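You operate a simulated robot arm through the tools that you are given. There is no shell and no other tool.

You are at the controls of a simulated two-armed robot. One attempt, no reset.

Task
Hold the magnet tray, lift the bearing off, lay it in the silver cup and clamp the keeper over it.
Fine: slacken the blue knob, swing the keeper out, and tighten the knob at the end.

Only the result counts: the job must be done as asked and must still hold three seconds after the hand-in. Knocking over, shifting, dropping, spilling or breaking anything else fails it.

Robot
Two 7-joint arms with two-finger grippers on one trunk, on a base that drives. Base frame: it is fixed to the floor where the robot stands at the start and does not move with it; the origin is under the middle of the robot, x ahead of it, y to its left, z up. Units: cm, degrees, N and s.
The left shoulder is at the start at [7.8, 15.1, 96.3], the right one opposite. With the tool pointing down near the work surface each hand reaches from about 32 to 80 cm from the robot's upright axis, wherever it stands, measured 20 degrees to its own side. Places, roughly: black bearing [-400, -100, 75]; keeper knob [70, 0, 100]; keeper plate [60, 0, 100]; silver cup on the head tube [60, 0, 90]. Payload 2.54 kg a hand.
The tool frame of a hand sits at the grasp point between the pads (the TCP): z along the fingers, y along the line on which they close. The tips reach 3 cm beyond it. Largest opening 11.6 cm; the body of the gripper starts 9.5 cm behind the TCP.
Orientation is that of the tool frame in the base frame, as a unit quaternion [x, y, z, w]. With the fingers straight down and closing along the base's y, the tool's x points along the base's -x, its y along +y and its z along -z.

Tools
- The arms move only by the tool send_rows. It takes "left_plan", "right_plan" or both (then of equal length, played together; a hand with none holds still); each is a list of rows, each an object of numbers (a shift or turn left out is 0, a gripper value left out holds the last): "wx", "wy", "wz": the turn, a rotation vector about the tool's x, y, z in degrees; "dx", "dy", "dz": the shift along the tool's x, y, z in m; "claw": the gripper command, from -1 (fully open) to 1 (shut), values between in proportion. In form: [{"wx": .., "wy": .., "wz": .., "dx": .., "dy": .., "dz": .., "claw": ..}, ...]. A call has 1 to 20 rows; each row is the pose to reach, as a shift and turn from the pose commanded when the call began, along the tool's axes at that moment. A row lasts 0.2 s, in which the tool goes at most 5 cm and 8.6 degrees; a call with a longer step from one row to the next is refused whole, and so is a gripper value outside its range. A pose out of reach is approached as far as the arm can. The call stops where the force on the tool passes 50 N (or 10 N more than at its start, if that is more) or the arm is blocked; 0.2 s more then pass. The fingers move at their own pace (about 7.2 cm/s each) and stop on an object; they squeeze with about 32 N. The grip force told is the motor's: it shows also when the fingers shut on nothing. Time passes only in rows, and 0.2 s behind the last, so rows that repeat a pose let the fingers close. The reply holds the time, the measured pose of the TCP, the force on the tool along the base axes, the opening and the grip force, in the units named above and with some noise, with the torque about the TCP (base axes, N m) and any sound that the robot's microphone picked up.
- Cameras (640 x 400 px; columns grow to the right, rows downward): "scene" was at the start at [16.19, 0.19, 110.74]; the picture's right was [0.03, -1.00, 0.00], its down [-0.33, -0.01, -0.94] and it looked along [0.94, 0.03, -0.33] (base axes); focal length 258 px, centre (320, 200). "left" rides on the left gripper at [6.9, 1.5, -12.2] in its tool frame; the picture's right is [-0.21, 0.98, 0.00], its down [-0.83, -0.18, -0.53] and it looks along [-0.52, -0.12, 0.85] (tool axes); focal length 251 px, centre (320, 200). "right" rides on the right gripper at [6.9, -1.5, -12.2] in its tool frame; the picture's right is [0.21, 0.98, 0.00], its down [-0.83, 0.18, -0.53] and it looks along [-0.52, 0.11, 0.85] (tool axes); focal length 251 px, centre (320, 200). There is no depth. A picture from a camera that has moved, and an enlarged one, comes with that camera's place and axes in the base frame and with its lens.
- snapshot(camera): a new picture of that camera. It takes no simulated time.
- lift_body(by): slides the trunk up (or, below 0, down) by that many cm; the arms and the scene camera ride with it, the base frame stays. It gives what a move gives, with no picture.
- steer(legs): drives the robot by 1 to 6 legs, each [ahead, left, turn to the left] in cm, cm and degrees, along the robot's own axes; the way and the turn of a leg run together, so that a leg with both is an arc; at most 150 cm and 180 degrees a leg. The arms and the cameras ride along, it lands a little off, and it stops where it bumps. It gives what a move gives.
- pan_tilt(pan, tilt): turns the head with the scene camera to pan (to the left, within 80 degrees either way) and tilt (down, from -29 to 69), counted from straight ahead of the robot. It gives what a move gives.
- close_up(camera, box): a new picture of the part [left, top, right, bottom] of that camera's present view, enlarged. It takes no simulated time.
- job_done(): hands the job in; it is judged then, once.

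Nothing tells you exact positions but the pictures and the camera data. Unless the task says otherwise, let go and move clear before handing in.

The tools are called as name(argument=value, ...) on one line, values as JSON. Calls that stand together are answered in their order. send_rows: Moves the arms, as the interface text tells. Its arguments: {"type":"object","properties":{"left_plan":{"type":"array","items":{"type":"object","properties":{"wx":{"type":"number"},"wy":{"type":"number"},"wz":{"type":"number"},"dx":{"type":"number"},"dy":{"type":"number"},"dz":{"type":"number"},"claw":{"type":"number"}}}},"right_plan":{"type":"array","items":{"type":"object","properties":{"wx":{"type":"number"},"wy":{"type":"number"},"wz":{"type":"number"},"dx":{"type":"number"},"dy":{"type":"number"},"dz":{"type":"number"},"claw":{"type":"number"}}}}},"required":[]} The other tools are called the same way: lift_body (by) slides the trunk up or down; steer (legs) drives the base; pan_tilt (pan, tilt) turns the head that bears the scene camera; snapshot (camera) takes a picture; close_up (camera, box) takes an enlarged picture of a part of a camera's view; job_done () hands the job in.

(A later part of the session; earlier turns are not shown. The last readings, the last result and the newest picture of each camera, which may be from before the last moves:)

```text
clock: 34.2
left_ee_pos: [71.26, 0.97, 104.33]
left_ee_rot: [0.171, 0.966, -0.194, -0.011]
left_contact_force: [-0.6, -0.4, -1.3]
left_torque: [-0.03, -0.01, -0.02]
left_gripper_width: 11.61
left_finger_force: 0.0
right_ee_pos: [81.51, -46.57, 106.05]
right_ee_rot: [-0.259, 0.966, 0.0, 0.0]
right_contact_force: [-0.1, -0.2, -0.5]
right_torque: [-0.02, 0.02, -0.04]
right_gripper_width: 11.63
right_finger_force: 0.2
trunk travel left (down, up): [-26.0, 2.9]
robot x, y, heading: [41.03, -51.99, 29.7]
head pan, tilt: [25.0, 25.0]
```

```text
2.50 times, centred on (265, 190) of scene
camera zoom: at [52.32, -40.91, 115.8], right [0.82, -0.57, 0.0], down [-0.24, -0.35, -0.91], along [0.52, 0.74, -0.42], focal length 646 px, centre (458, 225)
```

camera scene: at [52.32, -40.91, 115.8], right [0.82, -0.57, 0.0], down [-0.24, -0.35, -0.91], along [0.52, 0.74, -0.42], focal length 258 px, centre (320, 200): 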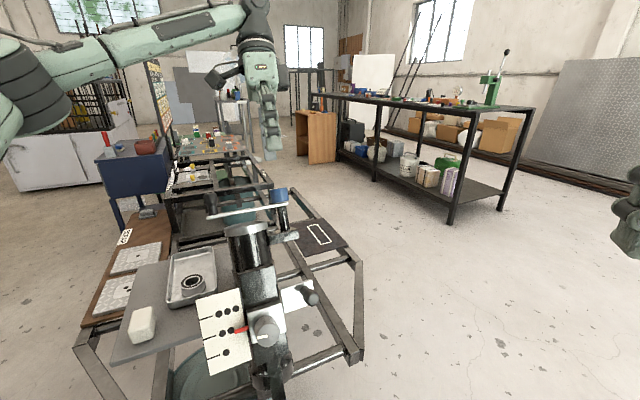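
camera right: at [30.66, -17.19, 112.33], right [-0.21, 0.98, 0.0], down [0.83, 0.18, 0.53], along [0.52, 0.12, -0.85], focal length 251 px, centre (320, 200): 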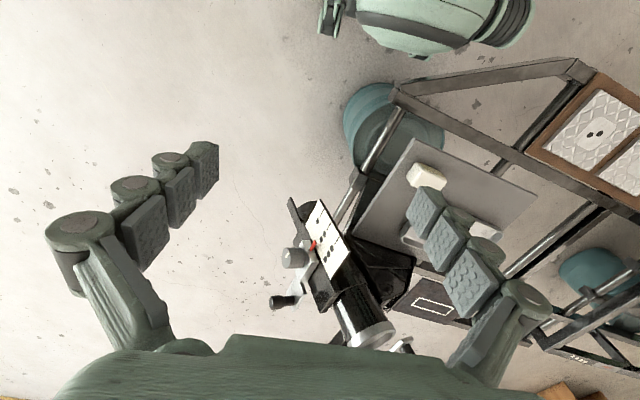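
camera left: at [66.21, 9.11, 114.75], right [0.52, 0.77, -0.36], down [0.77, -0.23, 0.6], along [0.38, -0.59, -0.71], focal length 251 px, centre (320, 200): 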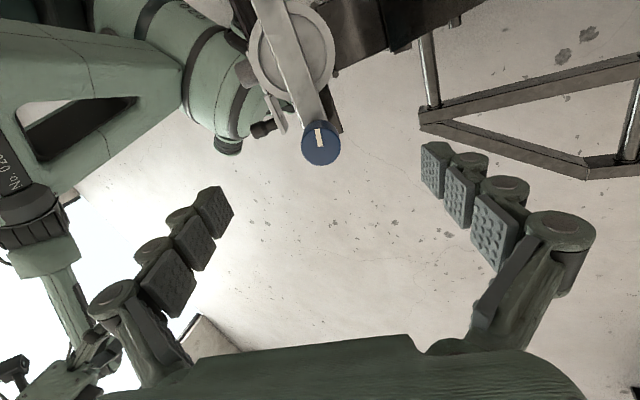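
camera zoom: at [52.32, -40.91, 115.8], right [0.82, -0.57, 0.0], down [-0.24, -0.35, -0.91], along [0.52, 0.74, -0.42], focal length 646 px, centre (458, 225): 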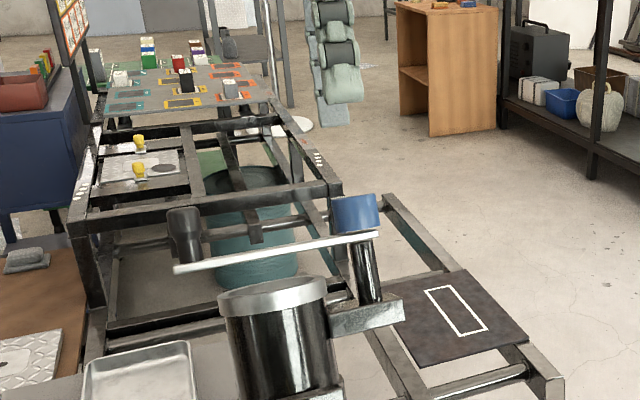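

The hand's axis is within 1 mm of the knob's. I'll descend along the axis and close on the knob.

send_rows(left_plan=[{"dz": 0.02, "claw": -1}, {"dz": 0.04, "claw": -1}, {"dz": 0.059, "claw": -1}, {"dz": 0.059, "claw": -1}, {"dz": 0.059, "claw": 1}, {"dz": 0.059, "claw": 1}, {"dz": 0.059, "claw": 1}, {"dz": 0.059, "claw": 1}, {"dz": 0.059, "claw": 1}])

snapshot(camera="left")

close_up(camera="scene", box=[200, 110, 330, 270])

```text
clock: 36.2
left_ee_pos: [70.88, -1.12, 98.9]
left_ee_rot: [0.169, 0.966, -0.195, -0.01]
left_contact_force: [0.3, 1.9, -0.9]
left_torque: [0.03, -0.05, 0.05]
left_gripper_width: 3.1
left_finger_force: 44.8
right_ee_pos: [81.41, -46.55, 105.95]
right_ee_rot: [-0.258, 0.966, 0.0, 0.0]
right_contact_force: [-0.5, 0.1, 0.3]
right_torque: [0.01, -0.01, 0.03]
right_gripper_width: 11.59
right_finger_force: 0.0
trunk travel left (down, up): [-26.0, 2.9]
robot x, y, heading: [41.03, -51.76, 29.6]
head pan, tilt: [25.0, 25.0]
```

```text
taken
camera left: at [65.71, 6.93, 109.27], right [0.52, 0.78, -0.36], down [0.77, -0.23, 0.6], along [0.38, -0.59, -0.71], focal length 251 px, centre (320, 200)
```

left: 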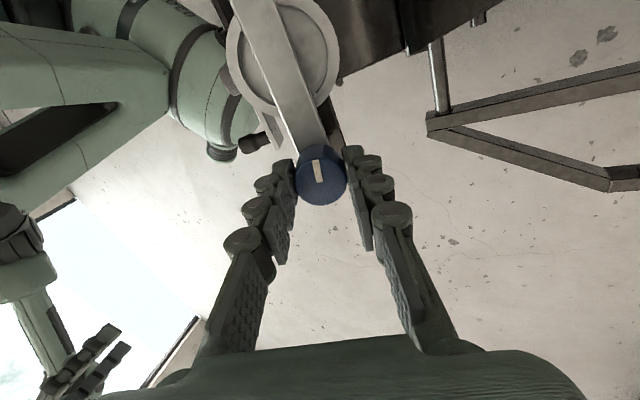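

```text
2.50 times, centred on (265, 190) of scene
camera zoom: at [52.33, -40.89, 115.8], right [0.82, -0.57, 0.0], down [-0.24, -0.35, -0.91], along [0.52, 0.74, -0.42], focal length 646 px, centre (458, 225)
```

zoom: 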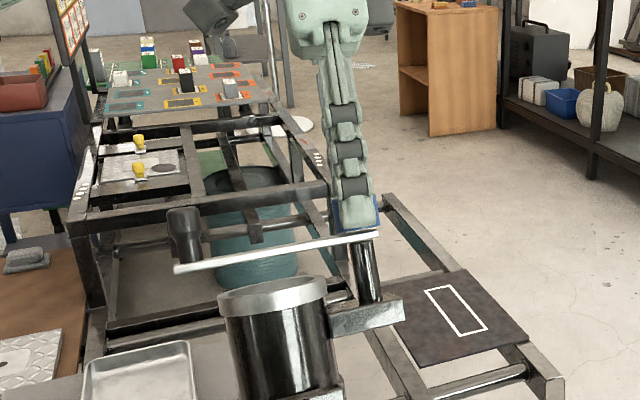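

The knob is gripped at 3.1 cm. I'll turn it counter-clockwise in small steps and watch the torque.

send_rows(left_plan=[{"wz": -5, "claw": 1}, {"wz": -10, "claw": 1}, {"wz": -15, "claw": 1}, {"wz": -20, "claw": 1}, {"wz": -26, "claw": 1}, {"wz": -32, "claw": 1}, {"wz": -38, "claw": 1}, {"wz": -44, "claw": 1}, {"wz": -50, "claw": 1}, {"wz": -50, "claw": 1}])

snapshot(camera="left")

close_up(camera="scene", box=[200, 110, 330, 270])

```text
clock: 38.4
left_ee_pos: [70.79, -1.09, 98.88]
left_ee_rot: [-0.253, 0.948, -0.171, -0.092]
left_contact_force: [-1.0, -9.1, -2.3]
left_torque: [-0.78, 0.66, -0.17]
left_gripper_width: 3.08
left_finger_force: 44.6
right_ee_pos: [81.42, -46.55, 105.95]
right_ee_rot: [-0.258, 0.966, 0.001, -0.001]
right_contact_force: [-0.3, -0.3, 0.6]
right_torque: [0.0, 0.0, -0.01]
right_gripper_width: 11.6
right_finger_force: 0.0
trunk travel left (down, up): [-26.0, 2.9]
robot x, y, heading: [40.81, -52.16, 29.8]
head pan, tilt: [25.0, 25.0]
```

```text
taken
camera left: at [65.08, 1.38, 111.57], right [-0.32, 0.89, -0.33], down [0.85, 0.42, 0.33], along [0.43, -0.17, -0.89], focal length 251 px, centre (320, 200)
```

left: 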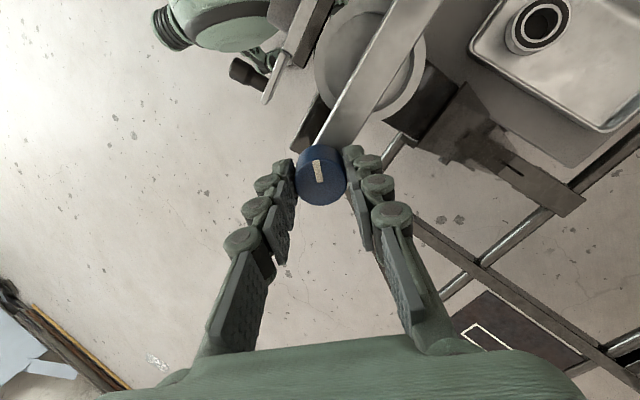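

```text
2.50 times, centred on (265, 190) of scene
camera zoom: at [52.33, -40.97, 115.8], right [0.82, -0.57, 0.0], down [-0.24, -0.35, -0.91], along [0.52, 0.74, -0.42], focal length 646 px, centre (458, 225)
```

zoom: 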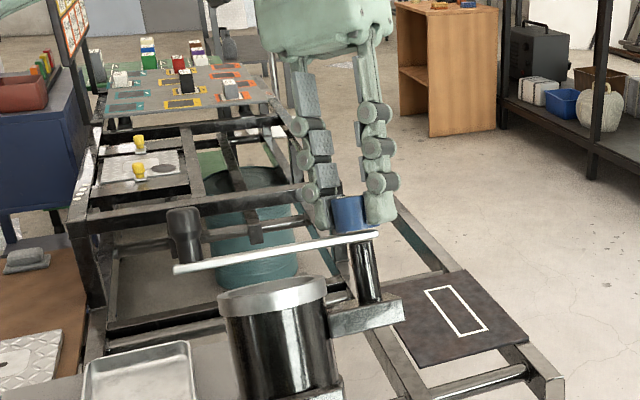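

The knob turned 50 degrees with the hand and the keeper stayed put. I'll keep slackening.

send_rows(left_plan=[{"wz": -6, "claw": 1}, {"wz": -12, "claw": 1}, {"wz": -18, "claw": 1}, {"wz": -24, "claw": 1}, {"wz": -30, "claw": 1}, {"wz": -36, "claw": 1}, {"wz": -42, "claw": 1}, {"wz": -48, "claw": 1}, {"wz": -54, "claw": 1}, {"wz": -60, "claw": 1}, {"wz": -66, "claw": 1}, {"wz": -72, "claw": 1}, {"wz": -72, "claw": 1}])

snapshot(camera="left")

close_up(camera="scene", box=[200, 110, 330, 270])

```text
clock: 41.2
left_ee_pos: [70.79, -1.1, 98.86]
left_ee_rot: [0.764, -0.616, 0.085, 0.175]
left_contact_force: [10.4, 1.2, 2.1]
left_torque: [0.11, -0.45, -0.27]
left_gripper_width: 3.1
left_finger_force: 44.9
right_ee_pos: [81.66, -46.59, 106.02]
right_ee_rot: [-0.258, 0.966, 0.0, 0.0]
right_contact_force: [1.6, 0.1, -0.6]
right_torque: [-0.01, -0.01, 0.02]
right_gripper_width: 11.58
right_finger_force: 0.0
trunk travel left (down, up): [-26.0, 2.9]
robot x, y, heading: [41.24, -51.89, 30.0]
head pan, tilt: [25.0, 25.0]
```

```text
taken
camera left: at [71.87, -3.23, 112.81], right [-1.0, 0.02, 0.09], down [0.04, 0.98, 0.18], along [-0.08, 0.18, -0.98], focal length 251 px, centre (320, 200)
```

left: 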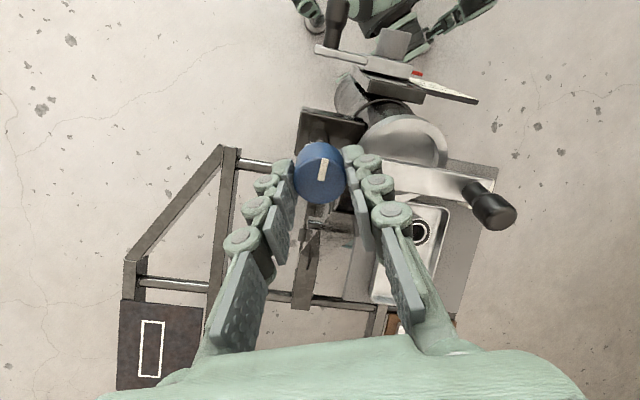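

```text
2.50 times, centred on (265, 190) of scene
camera zoom: at [52.41, -40.91, 115.8], right [0.82, -0.57, 0.0], down [-0.24, -0.35, -0.91], along [0.52, 0.74, -0.42], focal length 646 px, centre (458, 225)
```

zoom: 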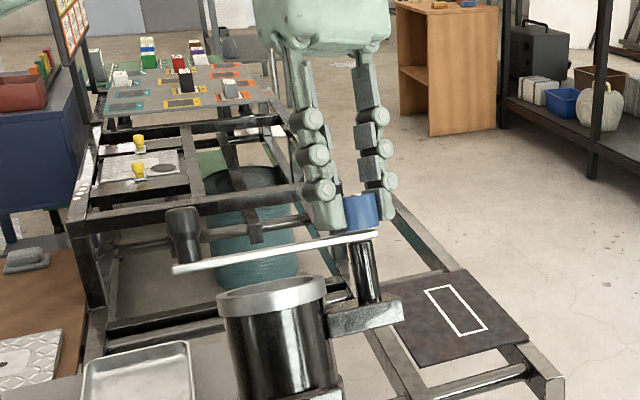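

The knob has turned about 122 degrees counter-clockwise with little resistance. I'll let go, back off along the axis, and rotate the hand back before testing whether the keeper swings.

send_rows(left_plan=[{"claw": -1}, {"claw": -1}, {"claw": -1}, {"dz": -0.02, "claw": -1}, {"dz": -0.05, "claw": -1}, {"dz": -0.08, "claw": -1}, {"dz": -0.08, "wz": 8, "claw": -1}, {"dz": -0.08, "wz": 16, "claw": -1}, {"dz": -0.08, "wz": 24, "claw": -1}, {"dz": -0.08, "wz": 32, "claw": -1}, {"dz": -0.08, "wz": 40, "claw": -1}, {"dz": -0.08, "wz": 48, "claw": -1}, {"dz": -0.08, "wz": 56, "claw": -1}, {"dz": -0.08, "wz": 64, "claw": -1}, {"dz": -0.08, "wz": 72, "claw": -1}, {"dz": -0.08, "wz": 80, "claw": -1}, {"dz": -0.08, "wz": 88, "claw": -1}, {"dz": -0.08, "wz": 88, "claw": -1}])

snapshot(camera="left")

close_up(camera="scene", box=[200, 110, 330, 270])

```text
clock: 45.0
left_ee_pos: [71.47, 1.83, 106.34]
left_ee_rot: [-0.119, 0.973, -0.183, -0.068]
left_contact_force: [-0.1, -0.7, 0.6]
left_torque: [0.0, -0.01, -0.02]
left_gripper_width: 11.62
left_finger_force: 0.0
right_ee_pos: [81.57, -46.58, 106.08]
right_ee_rot: [-0.259, 0.966, 0.0, 0.0]
right_contact_force: [0.1, 0.2, -0.2]
right_torque: [-0.01, 0.02, 0.02]
right_gripper_width: 11.59
right_finger_force: 0.1
trunk travel left (down, up): [-26.0, 2.9]
robot x, y, heading: [40.97, -51.53, 30.0]
head pan, tilt: [25.0, 25.0]
```

```text
taken
camera left: at [65.37, 6.24, 118.25], right [-0.04, 0.93, -0.37], down [0.89, 0.21, 0.41], along [0.46, -0.31, -0.83], focal length 251 px, centre (320, 200)
```

left: 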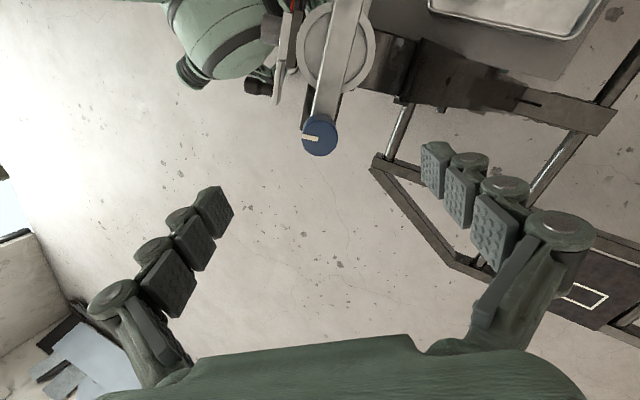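

```text
2.50 times, centred on (265, 190) of scene
camera zoom: at [52.32, -40.91, 115.8], right [0.82, -0.57, 0.0], down [-0.24, -0.35, -0.91], along [0.52, 0.74, -0.42], focal length 646 px, centre (458, 225)
```

zoom: 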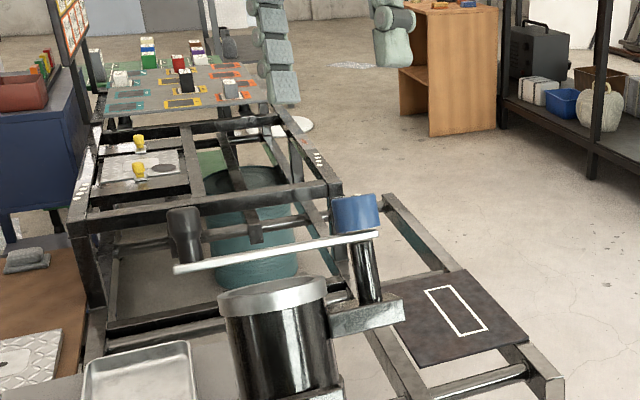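

The slackened knob's mark now points well away from the keeper, so it did turn. Next I'll hover the left hand over the keeper's handle at about [59.4, 0.9, 98.8] with a narrow cage opening.

send_rows(left_plan=[{"dx": 0.018, "dy": 0.008, "dz": 0, "wz": 6, "claw": -1}, {"dx": 0.036, "dy": 0.016, "dz": 0, "wz": 12, "claw": -1}, {"dx": 0.054, "dy": 0.024, "dz": 0, "wz": 18, "claw": -1}, {"dx": 0.072, "dy": 0.032, "dz": 0, "wz": 24, "claw": 0.2}, {"dx": 0.09, "dy": 0.04, "dz": 0, "wz": 30, "claw": 0.2}, {"dx": 0.104, "dy": 0.048, "dz": 0.012, "wz": 36, "claw": 0.2}, {"dx": 0.104, "dy": 0.048, "dz": 0.024, "wz": 42, "claw": 0.2}, {"dx": 0.104, "dy": 0.048, "dz": 0.024, "wz": 45, "claw": 0.2}, {"dx": 0.104, "dy": 0.048, "dz": 0.024, "wz": 45, "claw": 0.2}])

snapshot(camera="left")

close_up(camera="scene", box=[180, 110, 310, 270])

```text
clock: 47.0
left_ee_pos: [60.09, 3.21, 104.32]
left_ee_rot: [0.263, 0.945, -0.195, 0.007]
left_contact_force: [-0.1, -0.5, 0.6]
left_torque: [0.01, 0.01, -0.03]
left_gripper_width: 4.63
left_finger_force: 0.0
right_ee_pos: [81.45, -46.68, 105.95]
right_ee_rot: [-0.258, 0.966, 0.0, 0.0]
right_contact_force: [-1.0, 1.1, -0.7]
right_torque: [0.02, 0.0, 0.02]
right_gripper_width: 11.6
right_finger_force: 0.1
trunk travel left (down, up): [-26.0, 2.9]
robot x, y, heading: [41.25, -51.75, 29.8]
head pan, tilt: [25.0, 25.0]
```

```text
taken
camera left: at [55.77, 12.2, 114.16], right [0.67, 0.66, -0.33], down [0.67, -0.35, 0.66], along [0.32, -0.66, -0.68], focal length 251 px, centre (320, 200)
```

left: 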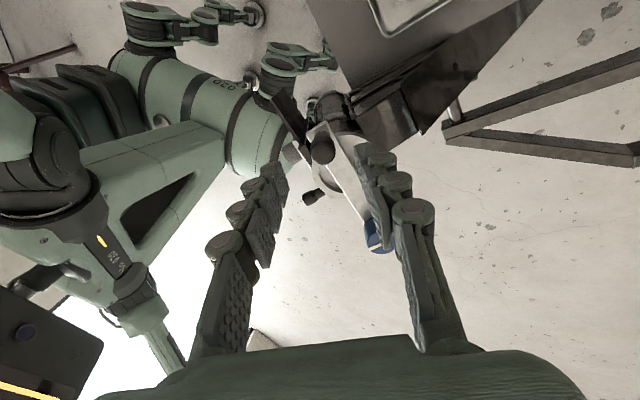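

```text
2.50 times, centred on (245, 190) of scene
camera zoom: at [52.32, -40.91, 115.8], right [0.82, -0.57, 0.0], down [-0.24, -0.35, -0.91], along [0.52, 0.74, -0.42], focal length 646 px, centre (508, 225)
```

zoom: 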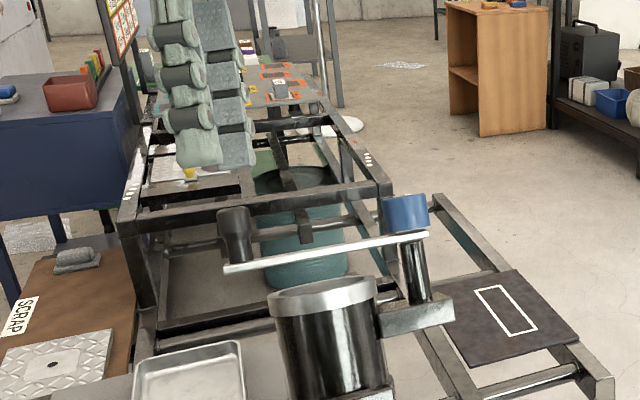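

The handle is centred between the fingers. I'll descend so they straddle it.

send_rows(left_plan=[{"dz": 0.015}, {"dz": 0.03}, {"dz": 0.045}, {"dz": 0.057}, {"dz": 0.057}])

snapshot(camera="left")

close_up(camera="scene", box=[180, 110, 310, 270])

```text
clock: 48.2
left_ee_pos: [59.57, 1.04, 99.0]
left_ee_rot: [0.263, 0.945, -0.194, 0.009]
left_contact_force: [-1.1, -1.0, 0.7]
left_torque: [-0.04, -0.01, 0.01]
left_gripper_width: 4.63
left_finger_force: 0.1
right_ee_pos: [81.47, -46.58, 106.07]
right_ee_rot: [-0.258, 0.966, 0.002, 0.0]
right_contact_force: [-0.7, 0.2, 0.1]
right_torque: [0.02, -0.04, 0.0]
right_gripper_width: 11.58
right_finger_force: 0.1
trunk travel left (down, up): [-26.0, 2.9]
robot x, y, heading: [41.2, -51.65, 30.3]
head pan, tilt: [25.0, 25.0]
```

```text
taken
camera left: at [55.29, 10.03, 108.92], right [0.67, 0.66, -0.33], down [0.67, -0.35, 0.66], along [0.32, -0.66, -0.68], focal length 251 px, centre (320, 200)
```

left: 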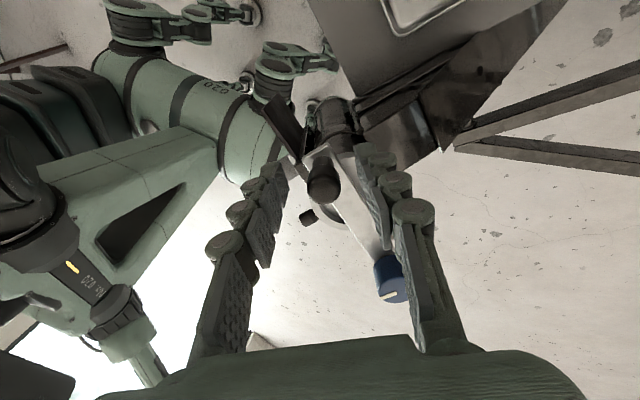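

```text
2.50 times, centred on (245, 190) of scene
camera zoom: at [52.32, -40.91, 115.8], right [0.82, -0.57, 0.0], down [-0.24, -0.35, -0.91], along [0.52, 0.74, -0.42], focal length 646 px, centre (508, 225)
```

zoom: 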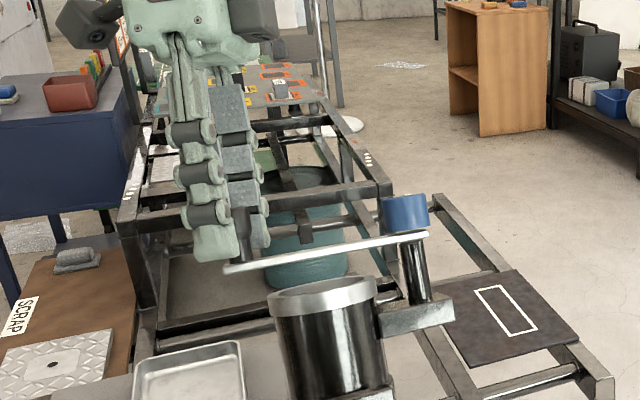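

The fingers straddle the handle without touching. I'll start swinging the keeper clockwise towards +y around the pivot, beginning with about 30 degrees.

send_rows(left_plan=[{"dx": 0.0033, "dy": 0.0095, "wz": 1.7}, {"dx": 0.0058, "dy": 0.0192, "wz": 3.4}, {"dx": 0.0074, "dy": 0.0291, "wz": 5}, {"dx": 0.0081, "dy": 0.0391, "wz": 6.7}, {"dx": 0.008, "dy": 0.0491, "wz": 8.4}, {"dx": 0.007, "dy": 0.0591, "wz": 10}, {"dx": 0.007, "dy": 0.0591, "wz": 10}])

snapshot(camera="left")

close_up(camera="scene", box=[180, 110, 310, 270])

```text
clock: 49.8
left_ee_pos: [61.84, 6.08, 96.69]
left_ee_rot: [0.344, 0.919, -0.193, 0.024]
left_contact_force: [0.1, -0.2, -0.3]
left_torque: [0.01, -0.01, -0.01]
left_gripper_width: 4.65
left_finger_force: 0.0
right_ee_pos: [81.39, -46.64, 105.94]
right_ee_rot: [-0.258, 0.966, 0.0, 0.0]
right_contact_force: [1.0, -0.7, 0.6]
right_torque: [0.04, -0.02, -0.02]
right_gripper_width: 11.58
right_finger_force: 0.0
trunk travel left (down, up): [-26.0, 2.9]
robot x, y, heading: [41.19, -51.99, 29.8]
head pan, tilt: [25.0, 25.0]
```

```text
taken
camera left: at [58.5, 15.79, 106.29], right [0.79, 0.54, -0.29], down [0.56, -0.44, 0.7], along [0.25, -0.72, -0.65], focal length 251 px, centre (320, 200)
```

left: 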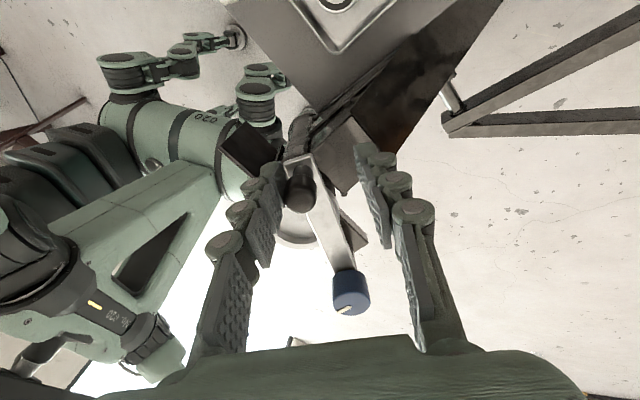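

```text
2.50 times, centred on (245, 190) of scene
camera zoom: at [52.32, -40.91, 115.8], right [0.82, -0.57, 0.0], down [-0.24, -0.35, -0.91], along [0.52, 0.74, -0.42], focal length 646 px, centre (508, 225)
```

zoom: 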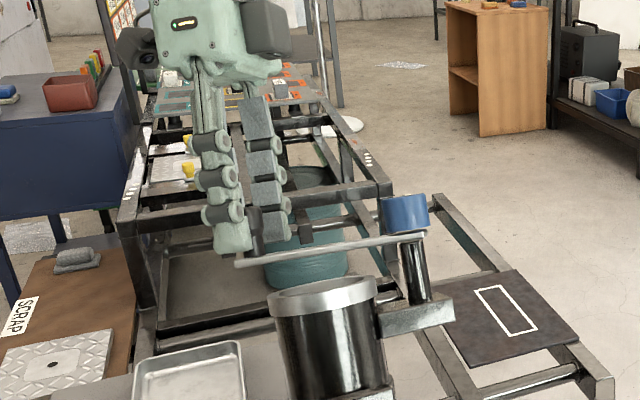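

The keeper swings freely. I'll carry on around the arc to roughly 95 degrees.

send_rows(left_plan=[{"dx": 0.0, "dy": 0.01, "wz": 3}, {"dx": -0.0012, "dy": 0.02, "wz": 6}, {"dx": -0.003, "dy": 0.0299, "wz": 9}, {"dx": -0.0058, "dy": 0.0395, "wz": 12}, {"dx": -0.0094, "dy": 0.0489, "wz": 15}, {"dx": -0.0137, "dy": 0.058, "wz": 18}, {"dx": -0.019, "dy": 0.0665, "wz": 21}, {"dx": -0.0247, "dy": 0.0747, "wz": 24}, {"dx": -0.0313, "dy": 0.0822, "wz": 27}, {"dx": -0.0384, "dy": 0.0893, "wz": 30}, {"dx": -0.0462, "dy": 0.0955, "wz": 33}, {"dx": -0.0545, "dy": 0.1013, "wz": 36}, {"dx": -0.0545, "dy": 0.1013, "wz": 36}])

snapshot(camera="left")

close_up(camera="scene", box=[180, 110, 310, 270])

```text
clock: 52.6
left_ee_pos: [72.5, 9.53, 94.34]
left_ee_rot: [0.611, 0.768, -0.176, 0.084]
left_contact_force: [0.0, -0.1, -0.2]
left_torque: [-0.01, 0.01, 0.0]
left_gripper_width: 4.67
left_finger_force: 0.1
right_ee_pos: [81.45, -46.57, 106.02]
right_ee_rot: [-0.258, 0.966, 0.001, 0.0]
right_contact_force: [-0.4, 1.0, -0.6]
right_torque: [0.03, -0.03, 0.03]
right_gripper_width: 11.58
right_finger_force: 0.0
trunk travel left (down, up): [-26.0, 2.9]
robot x, y, heading: [40.79, -51.83, 29.9]
head pan, tilt: [25.0, 25.0]
```

```text
taken
camera left: at [73.29, 20.56, 102.92], right [1.0, -0.01, -0.09], down [0.07, -0.59, 0.81], along [-0.06, -0.81, -0.58], focal length 251 px, centre (320, 200)
```

left: 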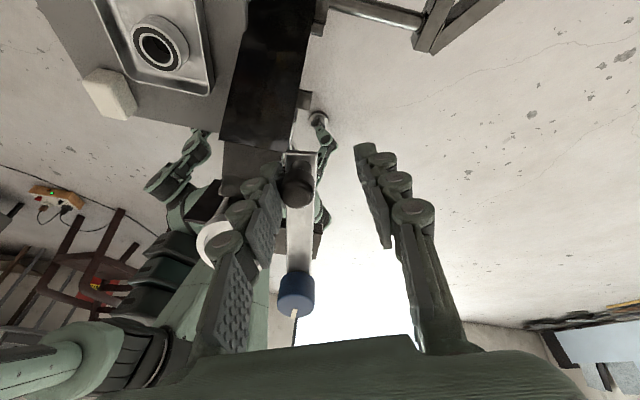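

```text
2.50 times, centred on (245, 190) of scene
camera zoom: at [52.32, -40.91, 115.8], right [0.82, -0.57, 0.0], down [-0.24, -0.35, -0.91], along [0.52, 0.74, -0.42], focal length 646 px, centre (508, 225)
```

zoom: 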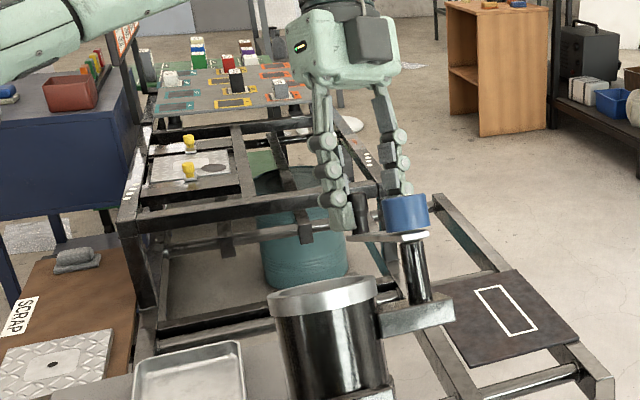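

The keeper is swung out about 82 degrees. I'll nudge it another 15, then back the hand straight off along the tool axis.

send_rows(left_plan=[{"dx": -0.005, "dy": 0.0087}, {"dx": -0.01, "dy": 0.0175}, {"dx": -0.0149, "dy": 0.0261}, {"dx": -0.0149, "dy": 0.0261}, {"dx": -0.012, "dy": 0.021}, {"dx": -0.012, "dy": 0.021, "dz": -0.02}, {"dx": -0.012, "dy": 0.021, "dz": -0.045}, {"dx": -0.012, "dy": 0.021, "dz": -0.075}, {"dx": -0.012, "dy": 0.021, "dz": -0.075}])

snapshot(camera="left")

close_up(camera="scene", box=[180, 110, 310, 270])

```text
clock: 54.6
left_ee_pos: [75.5, 11.73, 101.36]
left_ee_rot: [0.611, 0.768, -0.175, 0.084]
left_contact_force: [-0.2, -0.1, -0.1]
left_torque: [0.03, 0.0, 0.01]
left_gripper_width: 4.62
left_finger_force: 0.3
right_ee_pos: [81.4, -46.52, 105.94]
right_ee_rot: [-0.258, 0.966, 0.0, 0.0]
right_contact_force: [-0.2, 0.1, -0.1]
right_torque: [-0.02, 0.02, -0.01]
right_gripper_width: 11.58
right_finger_force: 0.0
trunk travel left (down, up): [-26.0, 2.9]
robot x, y, heading: [40.9, -51.3, 29.9]
head pan, tilt: [25.0, 25.0]
```

```text
taken
camera left: at [76.24, 22.73, 110.04], right [1.0, -0.01, -0.09], down [0.07, -0.59, 0.81], along [-0.06, -0.81, -0.58], focal length 251 px, centre (320, 200)
```

left: 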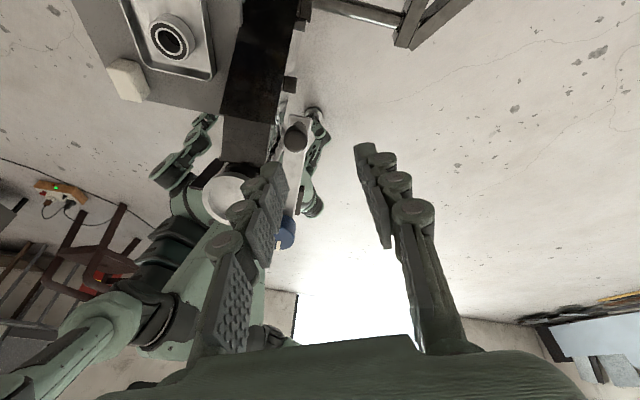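

```text
2.50 times, centred on (245, 190) of scene
camera zoom: at [52.32, -40.87, 115.8], right [0.82, -0.57, 0.0], down [-0.24, -0.35, -0.91], along [0.52, 0.74, -0.42], focal length 646 px, centre (508, 225)
```

zoom: 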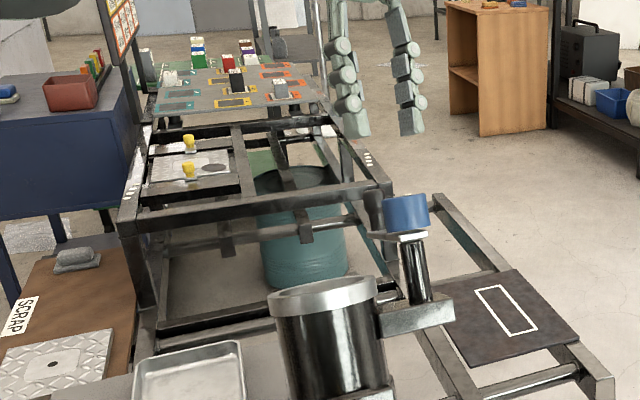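

The keeper is out about 95 degrees and the cup is open. I'll lift the left hand up and back over the fixture to a neutral pose before driving off for the black bearing.

send_rows(left_plan=[{"dx": -0.0148, "dy": -0.0101, "dz": -0.0144, "wx": -1.4, "wy": 2.8}, {"dx": -0.0358, "dy": -0.022, "dz": -0.0315, "wx": -2.8, "wy": 5.7}, {"dx": -0.0601, "dy": -0.0397, "dz": -0.0463, "wx": -4.2, "wy": 8.5}, {"dx": -0.0856, "dy": -0.0567, "dz": -0.05, "wx": -5.5, "wy": 11.4}, {"dx": -0.1094, "dy": -0.0728, "dz": -0.0491, "wx": -6.9, "wy": 14.2}, {"dx": -0.1314, "dy": -0.0881, "dz": -0.0435, "wx": -8.3, "wy": 17}, {"dx": -0.1471, "dy": -0.1016, "dz": -0.0352, "wx": -9.7, "wy": 19.9}, {"dx": -0.1471, "dy": -0.1016, "dz": -0.0352, "wx": -9.7, "wy": 19.9}])

close_up(camera="scene", box=[180, 110, 310, 270])

snapshot(camera="left")

```text
clock: 56.4
left_ee_pos: [69.52, -2.33, 111.16]
left_ee_rot: [0.622, 0.783, -0.002, 0.0]
left_contact_force: [0.1, 0.4, 0.4]
left_torque: [-0.01, 0.01, 0.0]
left_gripper_width: 4.62
left_finger_force: 0.0
right_ee_pos: [81.49, -46.57, 105.97]
right_ee_rot: [-0.258, 0.966, -0.001, 0.0]
right_contact_force: [0.2, 0.1, -0.3]
right_torque: [-0.03, 0.02, 0.03]
right_gripper_width: 11.62
right_finger_force: 0.1
trunk travel left (down, up): [-26.0, 2.9]
robot x, y, heading: [41.14, -52.02, 29.9]
head pan, tilt: [25.0, 25.0]
```

```text
2.50 times, centred on (245, 190) of scene
camera zoom: at [52.33, -40.9, 115.8], right [0.82, -0.57, 0.0], down [-0.24, -0.35, -0.91], along [0.52, 0.74, -0.42], focal length 646 px, centre (508, 225)
```

zoom: 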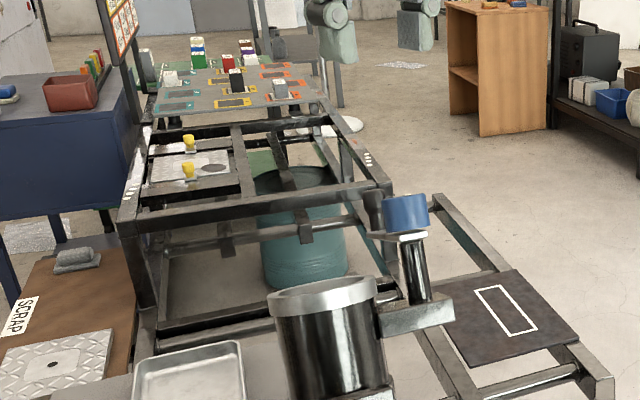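

```text
taken
camera left: at [69.29, 4.68, 123.42], right [1.0, 0.01, 0.0], down [0.01, -0.84, 0.54], along [0.0, -0.54, -0.84], focal length 251 px, centre (320, 200)
```

left: 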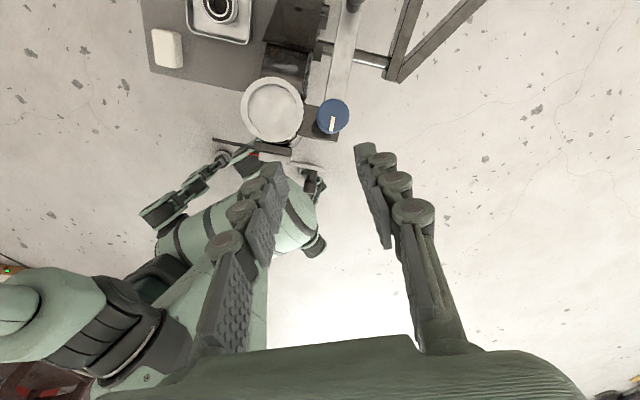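

close_up(camera="left", box=[220, 60, 360, 160])

send_rows(left_plan=[{"wz": -8, "dz": -0.01}, {"wz": -16, "dz": -0.01}, {"wz": -24, "dz": -0.01}, {"wz": -32, "dz": -0.01}, {"wz": -40, "dz": -0.01}, {"wz": -48, "dz": -0.01}, {"wz": -56, "dz": -0.01}, {"wz": -64, "dz": -0.01}, {"wz": -72, "dz": -0.01}, {"wz": -80, "dz": -0.01}, {"wz": -88, "dz": -0.01}, {"wz": -96, "dz": -0.01}, {"wz": -104, "dz": -0.01}, {"wz": -107, "dz": -0.01, "claw": -1}, {"wz": -107, "dz": -0.01, "claw": -1}])

snapshot(camera="left")

```text
4.00 times, centred on (290, 110) of left
camera zoom: at [69.29, 4.68, 123.42], right [1.0, 0.01, 0.0], down [0.01, -0.84, 0.54], along [0.0, -0.54, -0.84], focal length 1006 px, centre (440, 560)
```

zoom: 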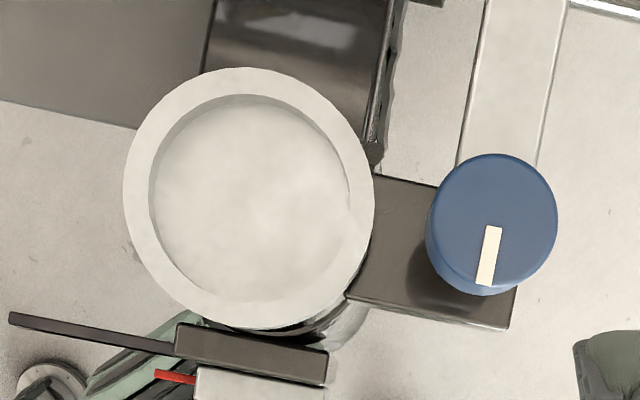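

```text
clock: 59.6
left_ee_pos: [69.46, -2.39, 112.22]
left_ee_rot: [-0.259, 0.966, -0.002, -0.002]
left_contact_force: [0.2, -0.6, 0.4]
left_torque: [-0.03, -0.01, 0.01]
left_gripper_width: 11.55
left_finger_force: 0.0
right_ee_pos: [81.43, -46.54, 106.01]
right_ee_rot: [-0.258, 0.966, 0.0, 0.0]
right_contact_force: [-0.1, 1.0, 1.0]
right_torque: [0.03, -0.02, -0.03]
right_gripper_width: 11.58
right_finger_force: 0.0
trunk travel left (down, up): [-26.0, 2.9]
robot x, y, heading: [40.91, -51.83, 29.9]
head pan, tilt: [25.0, 25.0]
```

```text
taken
camera left: at [62.68, -4.47, 124.54], right [-0.3, 0.95, 0.0], down [0.81, 0.26, 0.53], along [0.51, 0.16, -0.85], focal length 251 px, centre (320, 200)
```

left: 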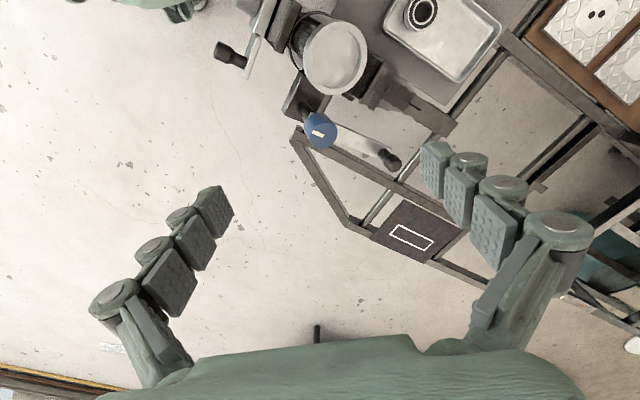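

The cup is open with a bore of about 5.9 cm, and its rim centre is at [63.6, -2.4, 93]. I'll tuck in the left hand, back away from the fixture, turn around and look towards the far bearing.

send_rows(left_plan=[{"dx": 0.025, "dy": -0.036}, {"dx": 0.05, "dy": -0.072}, {"dx": 0.075, "dy": -0.107}, {"dx": 0.075, "dy": -0.107}])

steer(legs=[[-40, -30, 0], [0, 0, 150]])

pan_tilt(pan=0, tilt=15)

snapshot(camera="scene")

```text
clock: 60.6
left_ee_pos: [68.33, -15.33, 112.24]
left_ee_rot: [-0.258, 0.966, -0.002, -0.002]
left_contact_force: [-0.1, -0.3, -0.6]
left_torque: [0.01, -0.03, -0.01]
left_gripper_width: 11.59
left_finger_force: 0.0
right_ee_pos: [81.44, -46.63, 106.03]
right_ee_rot: [-0.258, 0.966, 0.0, 0.0]
right_contact_force: [0.5, -0.9, 0.0]
right_torque: [-0.03, 0.02, -0.02]
right_gripper_width: 11.59
right_finger_force: 0.1
trunk travel left (down, up): [-26.0, 2.9]
robot x, y, heading: [40.93, -52.05, 30.1]
head pan, tilt: [25.0, 25.0]
```

```text
clock: 70.4
left_ee_pos: [-20.84, -115.7, 112.22]
left_ee_rot: [1.0, -0.001, 0.002, -0.001]
left_contact_force: [0.3, -0.3, 0.4]
left_torque: [0.03, -0.01, -0.03]
left_gripper_width: 11.6
left_finger_force: 0.1
right_ee_pos: [-16.62, -82.13, 105.99]
right_ee_rot: [1.0, -0.001, 0.0, 0.001]
right_contact_force: [-0.4, -0.4, -0.2]
right_torque: [-0.01, 0.0, -0.01]
right_gripper_width: 11.61
right_finger_force: 0.2
trunk travel left (down, up): [-26.0, 2.9]
robot x, y, heading: [20.9, -97.81, 179.9]
head pan, tilt: [25.0, 25.0]
```

```text
clock: 71.3
left_ee_pos: [-20.85, -115.65, 112.41]
left_ee_rot: [1.0, -0.001, 0.003, -0.002]
left_contact_force: [-0.1, 0.2, -1.1]
left_torque: [0.01, 0.01, 0.01]
left_gripper_width: 11.61
left_finger_force: 0.0
right_ee_pos: [-16.56, -82.01, 106.05]
right_ee_rot: [1.0, -0.002, 0.0, 0.0]
right_contact_force: [-0.1, -0.3, 1.5]
right_torque: [0.02, 0.01, -0.02]
right_gripper_width: 11.59
right_finger_force: 0.1
trunk travel left (down, up): [-26.0, 2.9]
robot x, y, heading: [21.15, -97.7, 179.8]
head pan, tilt: [0.0, 15.0]
```

```text
taken
camera scene: at [4.93, -97.9, 117.42], right [0.0, 1.0, 0.0], down [0.26, 0.0, -0.97], along [-0.97, 0.0, -0.26], focal length 258 px, centre (320, 200)
```

scene: 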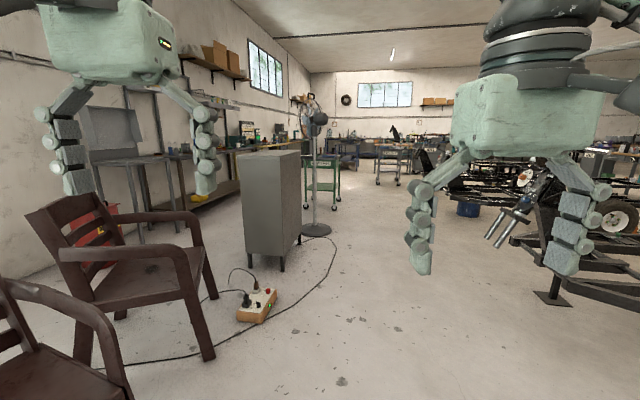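

Ahead I see chairs, a power strip with a floor cable, a cabinet, a fan and a green trolley close to where the bearing should be. I'll zoom in.

close_up(camera="scene", box=[270, 110, 450, 230])

close_up(camera="scene", box=[290, 140, 360, 190])

close_up(camera="scene", box=[420, 110, 640, 270])

```text
3.33 times, centred on (360, 170) of scene
camera zoom: at [4.93, -97.9, 117.42], right [0.0, 1.0, 0.0], down [0.26, 0.0, -0.97], along [-0.97, 0.0, -0.26], focal length 861 px, centre (187, 300)
```

zoom: 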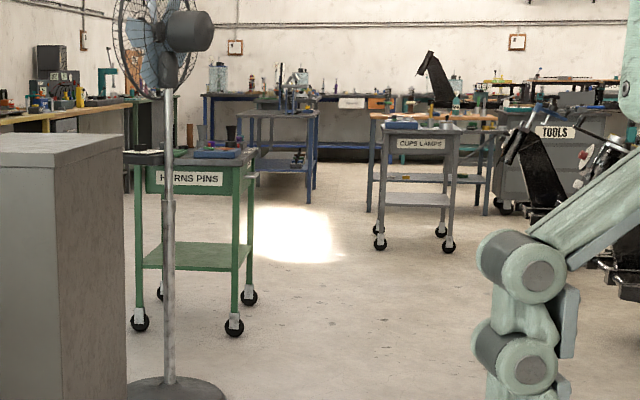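

```text
8.00 times, centred on (325, 165) of scene
camera zoom: at [4.93, -97.9, 117.42], right [0.0, 1.0, 0.0], down [0.26, 0.0, -0.97], along [-0.97, 0.0, -0.26], focal length 2067 px, centre (280, 480)
```

zoom: 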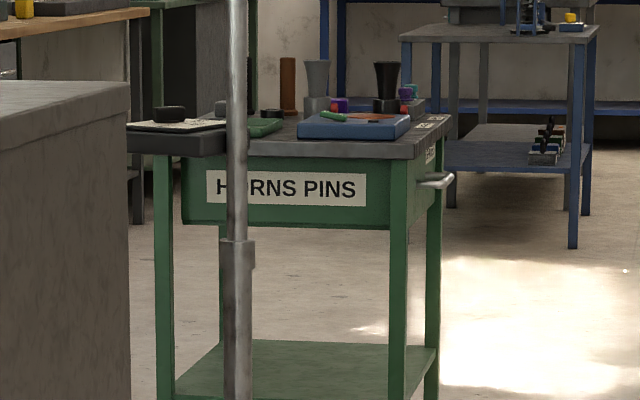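

```text
2.50 times, centred on (530, 190) of scene
camera zoom: at [4.93, -97.9, 117.42], right [0.0, 1.0, 0.0], down [0.26, 0.0, -0.97], along [-0.97, 0.0, -0.26], focal length 646 px, centre (-205, 225)
```

zoom: 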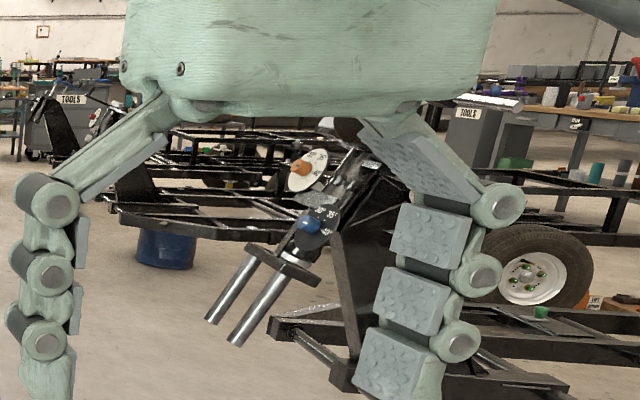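

The green "HORNS PINS" trolley carries what looks like a black ring on a light plate at about [-400, -119, 80], with the fan and cabinet in front of it. I'll look to the right to find a clear path around the cable.

pan_tilt(pan=-35, tilt=20)

snapshot(camera="scene")

pan_tilt(pan=-12, tilt=25)

snapshot(camera="scene")

```text
clock: 72.3
left_ee_pos: [-20.97, -115.71, 112.28]
left_ee_rot: [1.0, 0.0, 0.002, -0.002]
left_contact_force: [-0.7, 0.3, 0.3]
left_torque: [0.01, 0.02, 0.03]
left_gripper_width: 11.57
left_finger_force: 0.0
right_ee_pos: [-16.6, -82.01, 106.03]
right_ee_rot: [1.0, -0.001, 0.0, -0.001]
right_contact_force: [-0.5, 0.2, -0.7]
right_torque: [0.01, 0.01, -0.02]
right_gripper_width: 11.6
right_finger_force: 0.0
trunk travel left (down, up): [-26.0, 2.9]
robot x, y, heading: [21.06, -97.75, 180.2]
head pan, tilt: [-35.0, 20.0]
```

```text
taken
camera scene: at [6.66, -92.57, 116.61], right [0.58, 0.82, 0.0], down [0.28, -0.2, -0.94], along [-0.77, 0.54, -0.34], focal length 258 px, centre (320, 200)
```

scene: 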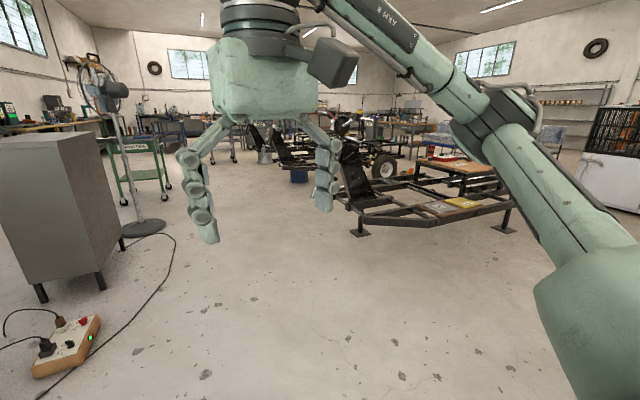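

```text
clock: 73.2
left_ee_pos: [-21.0, -115.75, 112.27]
left_ee_rot: [1.0, -0.001, 0.002, -0.001]
left_contact_force: [0.3, 0.8, -0.8]
left_torque: [0.0, -0.01, 0.0]
left_gripper_width: 11.58
left_finger_force: 0.1
right_ee_pos: [-16.54, -82.17, 106.11]
right_ee_rot: [1.0, -0.001, -0.001, 0.0]
right_contact_force: [-0.6, -1.2, 0.1]
right_torque: [-0.02, -0.02, 0.02]
right_gripper_width: 11.6
right_finger_force: 0.0
trunk travel left (down, up): [-26.0, 2.9]
robot x, y, heading: [20.89, -97.82, 179.6]
head pan, tilt: [-12.0, 25.0]
```

```text
taken
camera scene: at [5.27, -95.97, 115.8], right [0.21, 0.98, 0.0], down [0.41, -0.09, -0.91], along [-0.89, 0.19, -0.42], focal length 258 px, centre (320, 200)
```

scene: 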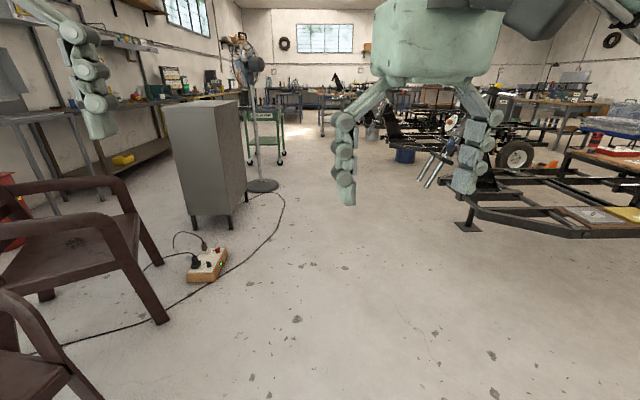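

There's a clear corridor between the cable (y below about -75) and the trailer foot (y above about 65). I'll shift to y≈-15 and drive down it in stages.

steer(legs=[[0, -83, 0], [150, 0, 0]])

pan_tilt(pan=10, tilt=20)

snapshot(camera="scene")

```text
clock: 80.0
left_ee_pos: [-21.05, -42.03, 112.23]
left_ee_rot: [1.0, -0.006, 0.003, 0.0]
left_contact_force: [1.1, -0.7, -1.1]
left_torque: [-0.03, 0.0, 0.01]
left_gripper_width: 11.58
left_finger_force: 0.0
right_ee_pos: [-16.35, -8.61, 105.99]
right_ee_rot: [1.0, -0.006, 0.0, -0.001]
right_contact_force: [0.3, 0.0, -1.0]
right_torque: [0.0, 0.01, 0.01]
right_gripper_width: 11.6
right_finger_force: 0.1
trunk travel left (down, up): [-26.0, 2.9]
robot x, y, heading: [21.01, -24.54, 179.3]
head pan, tilt: [-12.0, 25.0]
stopped in leg 1: the robot was blocked; the commanded pose is now the measured one
```

```text
clock: 80.9
left_ee_pos: [-20.94, -41.99, 112.3]
left_ee_rot: [1.0, -0.006, 0.003, -0.002]
left_contact_force: [-0.2, 0.0, 0.2]
left_torque: [-0.02, 0.03, -0.02]
left_gripper_width: 11.6
left_finger_force: 0.1
right_ee_pos: [-16.3, -8.47, 105.94]
right_ee_rot: [1.0, -0.007, 0.0, 0.001]
right_contact_force: [0.0, 0.2, 0.6]
right_torque: [-0.02, 0.01, 0.0]
right_gripper_width: 11.61
right_finger_force: 0.0
trunk travel left (down, up): [-26.0, 2.9]
robot x, y, heading: [20.84, -24.6, 179.3]
head pan, tilt: [10.0, 20.0]
```

```text
taken
camera scene: at [5.07, -26.08, 116.61], right [-0.16, 0.99, 0.0], down [0.34, 0.05, -0.94], along [-0.93, -0.15, -0.34], focal length 258 px, centre (320, 200)
```

scene: 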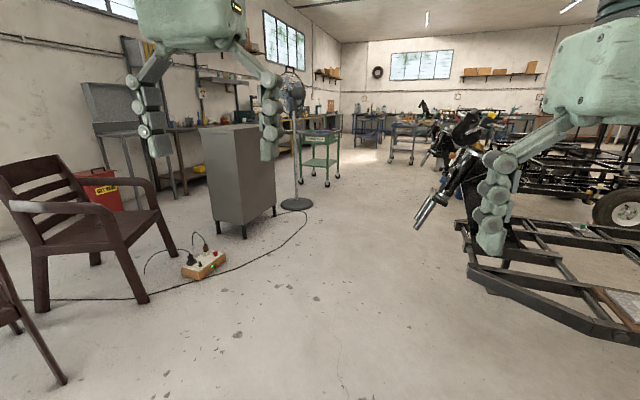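

I was blocked at y≈-24.5: I forgot the cart's corner sits beside me at x≈35. I'll move away from it, check the fixture for any shift, and use y≈-40, since the jig rods ahead reach down to about y=9.

steer(legs=[[0, 15, 0]])

pan_tilt(pan=-80, tilt=40)

snapshot(camera="scene")

```text
clock: 83.0
left_ee_pos: [-21.3, -57.24, 112.19]
left_ee_rot: [1.0, -0.006, 0.003, 0.0]
left_contact_force: [0.2, 0.4, 0.2]
left_torque: [0.01, 0.02, 0.03]
left_gripper_width: 11.61
left_finger_force: 0.1
right_ee_pos: [-16.62, -23.73, 106.1]
right_ee_rot: [1.0, -0.006, 0.0, 0.0]
right_contact_force: [0.2, -0.2, -0.8]
right_torque: [0.02, -0.02, 0.01]
right_gripper_width: 11.6
right_finger_force: 0.0
trunk travel left (down, up): [-26.0, 2.9]
robot x, y, heading: [20.69, -39.8, 179.2]
head pan, tilt: [10.0, 20.0]
```

```text
clock: 84.6
left_ee_pos: [-21.17, -57.2, 112.2]
left_ee_rot: [1.0, -0.006, 0.003, -0.001]
left_contact_force: [0.5, -0.2, 1.3]
left_torque: [0.01, 0.04, -0.01]
left_gripper_width: 11.62
left_finger_force: 0.0
right_ee_pos: [-16.68, -23.58, 105.97]
right_ee_rot: [1.0, -0.006, -0.001, 0.001]
right_contact_force: [0.9, 0.0, -1.0]
right_torque: [-0.01, 0.05, 0.03]
right_gripper_width: 11.63
right_finger_force: 0.1
trunk travel left (down, up): [-26.0, 2.9]
robot x, y, heading: [20.58, -39.72, 179.4]
head pan, tilt: [-80.0, 40.0]
```

```text
taken
camera scene: at [12.69, -31.34, 113.47], right [0.99, 0.16, 0.0], down [0.1, -0.63, -0.77], along [-0.12, 0.76, -0.64], focal length 258 px, centre (320, 200)
```

scene: 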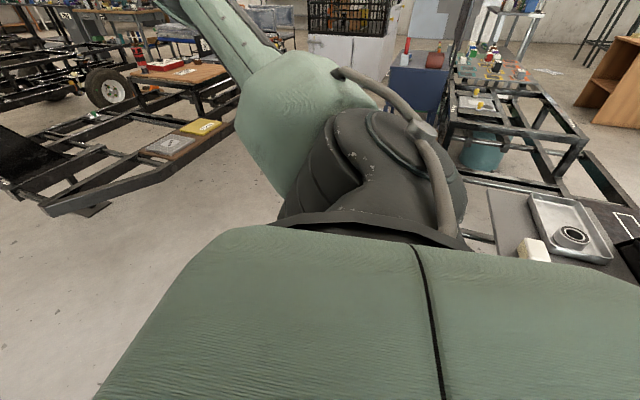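

Everything on the cart looks in place. I'll drive on along y≈-40.

steer(legs=[[150, 0, 0]])

pan_tilt(pan=10, tilt=20)

snapshot(camera="scene")

```text
clock: 92.0
left_ee_pos: [-170.65, -54.48, 112.32]
left_ee_rot: [1.0, -0.01, 0.002, 0.0]
left_contact_force: [-0.6, 0.8, -0.6]
left_torque: [0.05, -0.05, 0.02]
left_gripper_width: 11.63
left_finger_force: 0.1
right_ee_pos: [-165.73, -21.0, 106.03]
right_ee_rot: [1.0, -0.01, 0.0, 0.001]
right_contact_force: [-0.8, 0.6, -0.9]
right_torque: [0.02, 0.0, -0.03]
right_gripper_width: 11.62
right_finger_force: 0.0
trunk travel left (down, up): [-26.0, 2.9]
robot x, y, heading: [-128.06, -37.42, 178.8]
head pan, tilt: [-80.0, 40.0]
```

```text
clock: 93.7
left_ee_pos: [-170.7, -54.44, 112.38]
left_ee_rot: [1.0, -0.011, 0.002, -0.001]
left_contact_force: [-0.5, -0.7, -0.1]
left_torque: [-0.03, 0.0, 0.01]
left_gripper_width: 11.59
left_finger_force: 0.0
right_ee_pos: [-165.75, -20.91, 106.02]
right_ee_rot: [1.0, -0.011, -0.001, 0.001]
right_contact_force: [0.7, -0.1, 0.0]
right_torque: [0.0, -0.02, 0.01]
right_gripper_width: 11.57
right_finger_force: 0.1
trunk travel left (down, up): [-26.0, 2.9]
robot x, y, heading: [-128.69, -37.22, 179.1]
head pan, tilt: [10.0, 20.0]
```

```text
taken
camera scene: at [-144.44, -38.68, 116.61], right [-0.15, 0.99, 0.0], down [0.34, 0.05, -0.94], along [-0.93, -0.14, -0.34], focal length 258 px, centre (320, 200)
```

scene: 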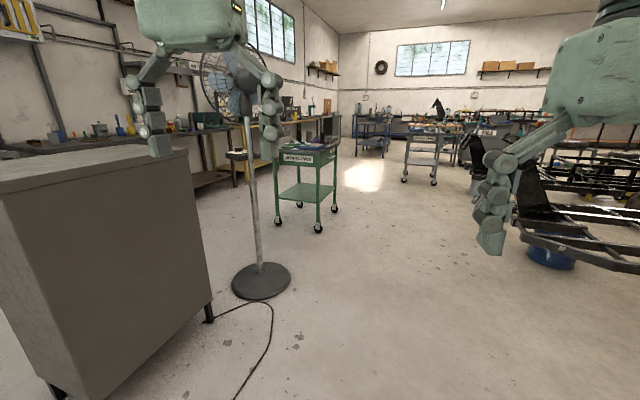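

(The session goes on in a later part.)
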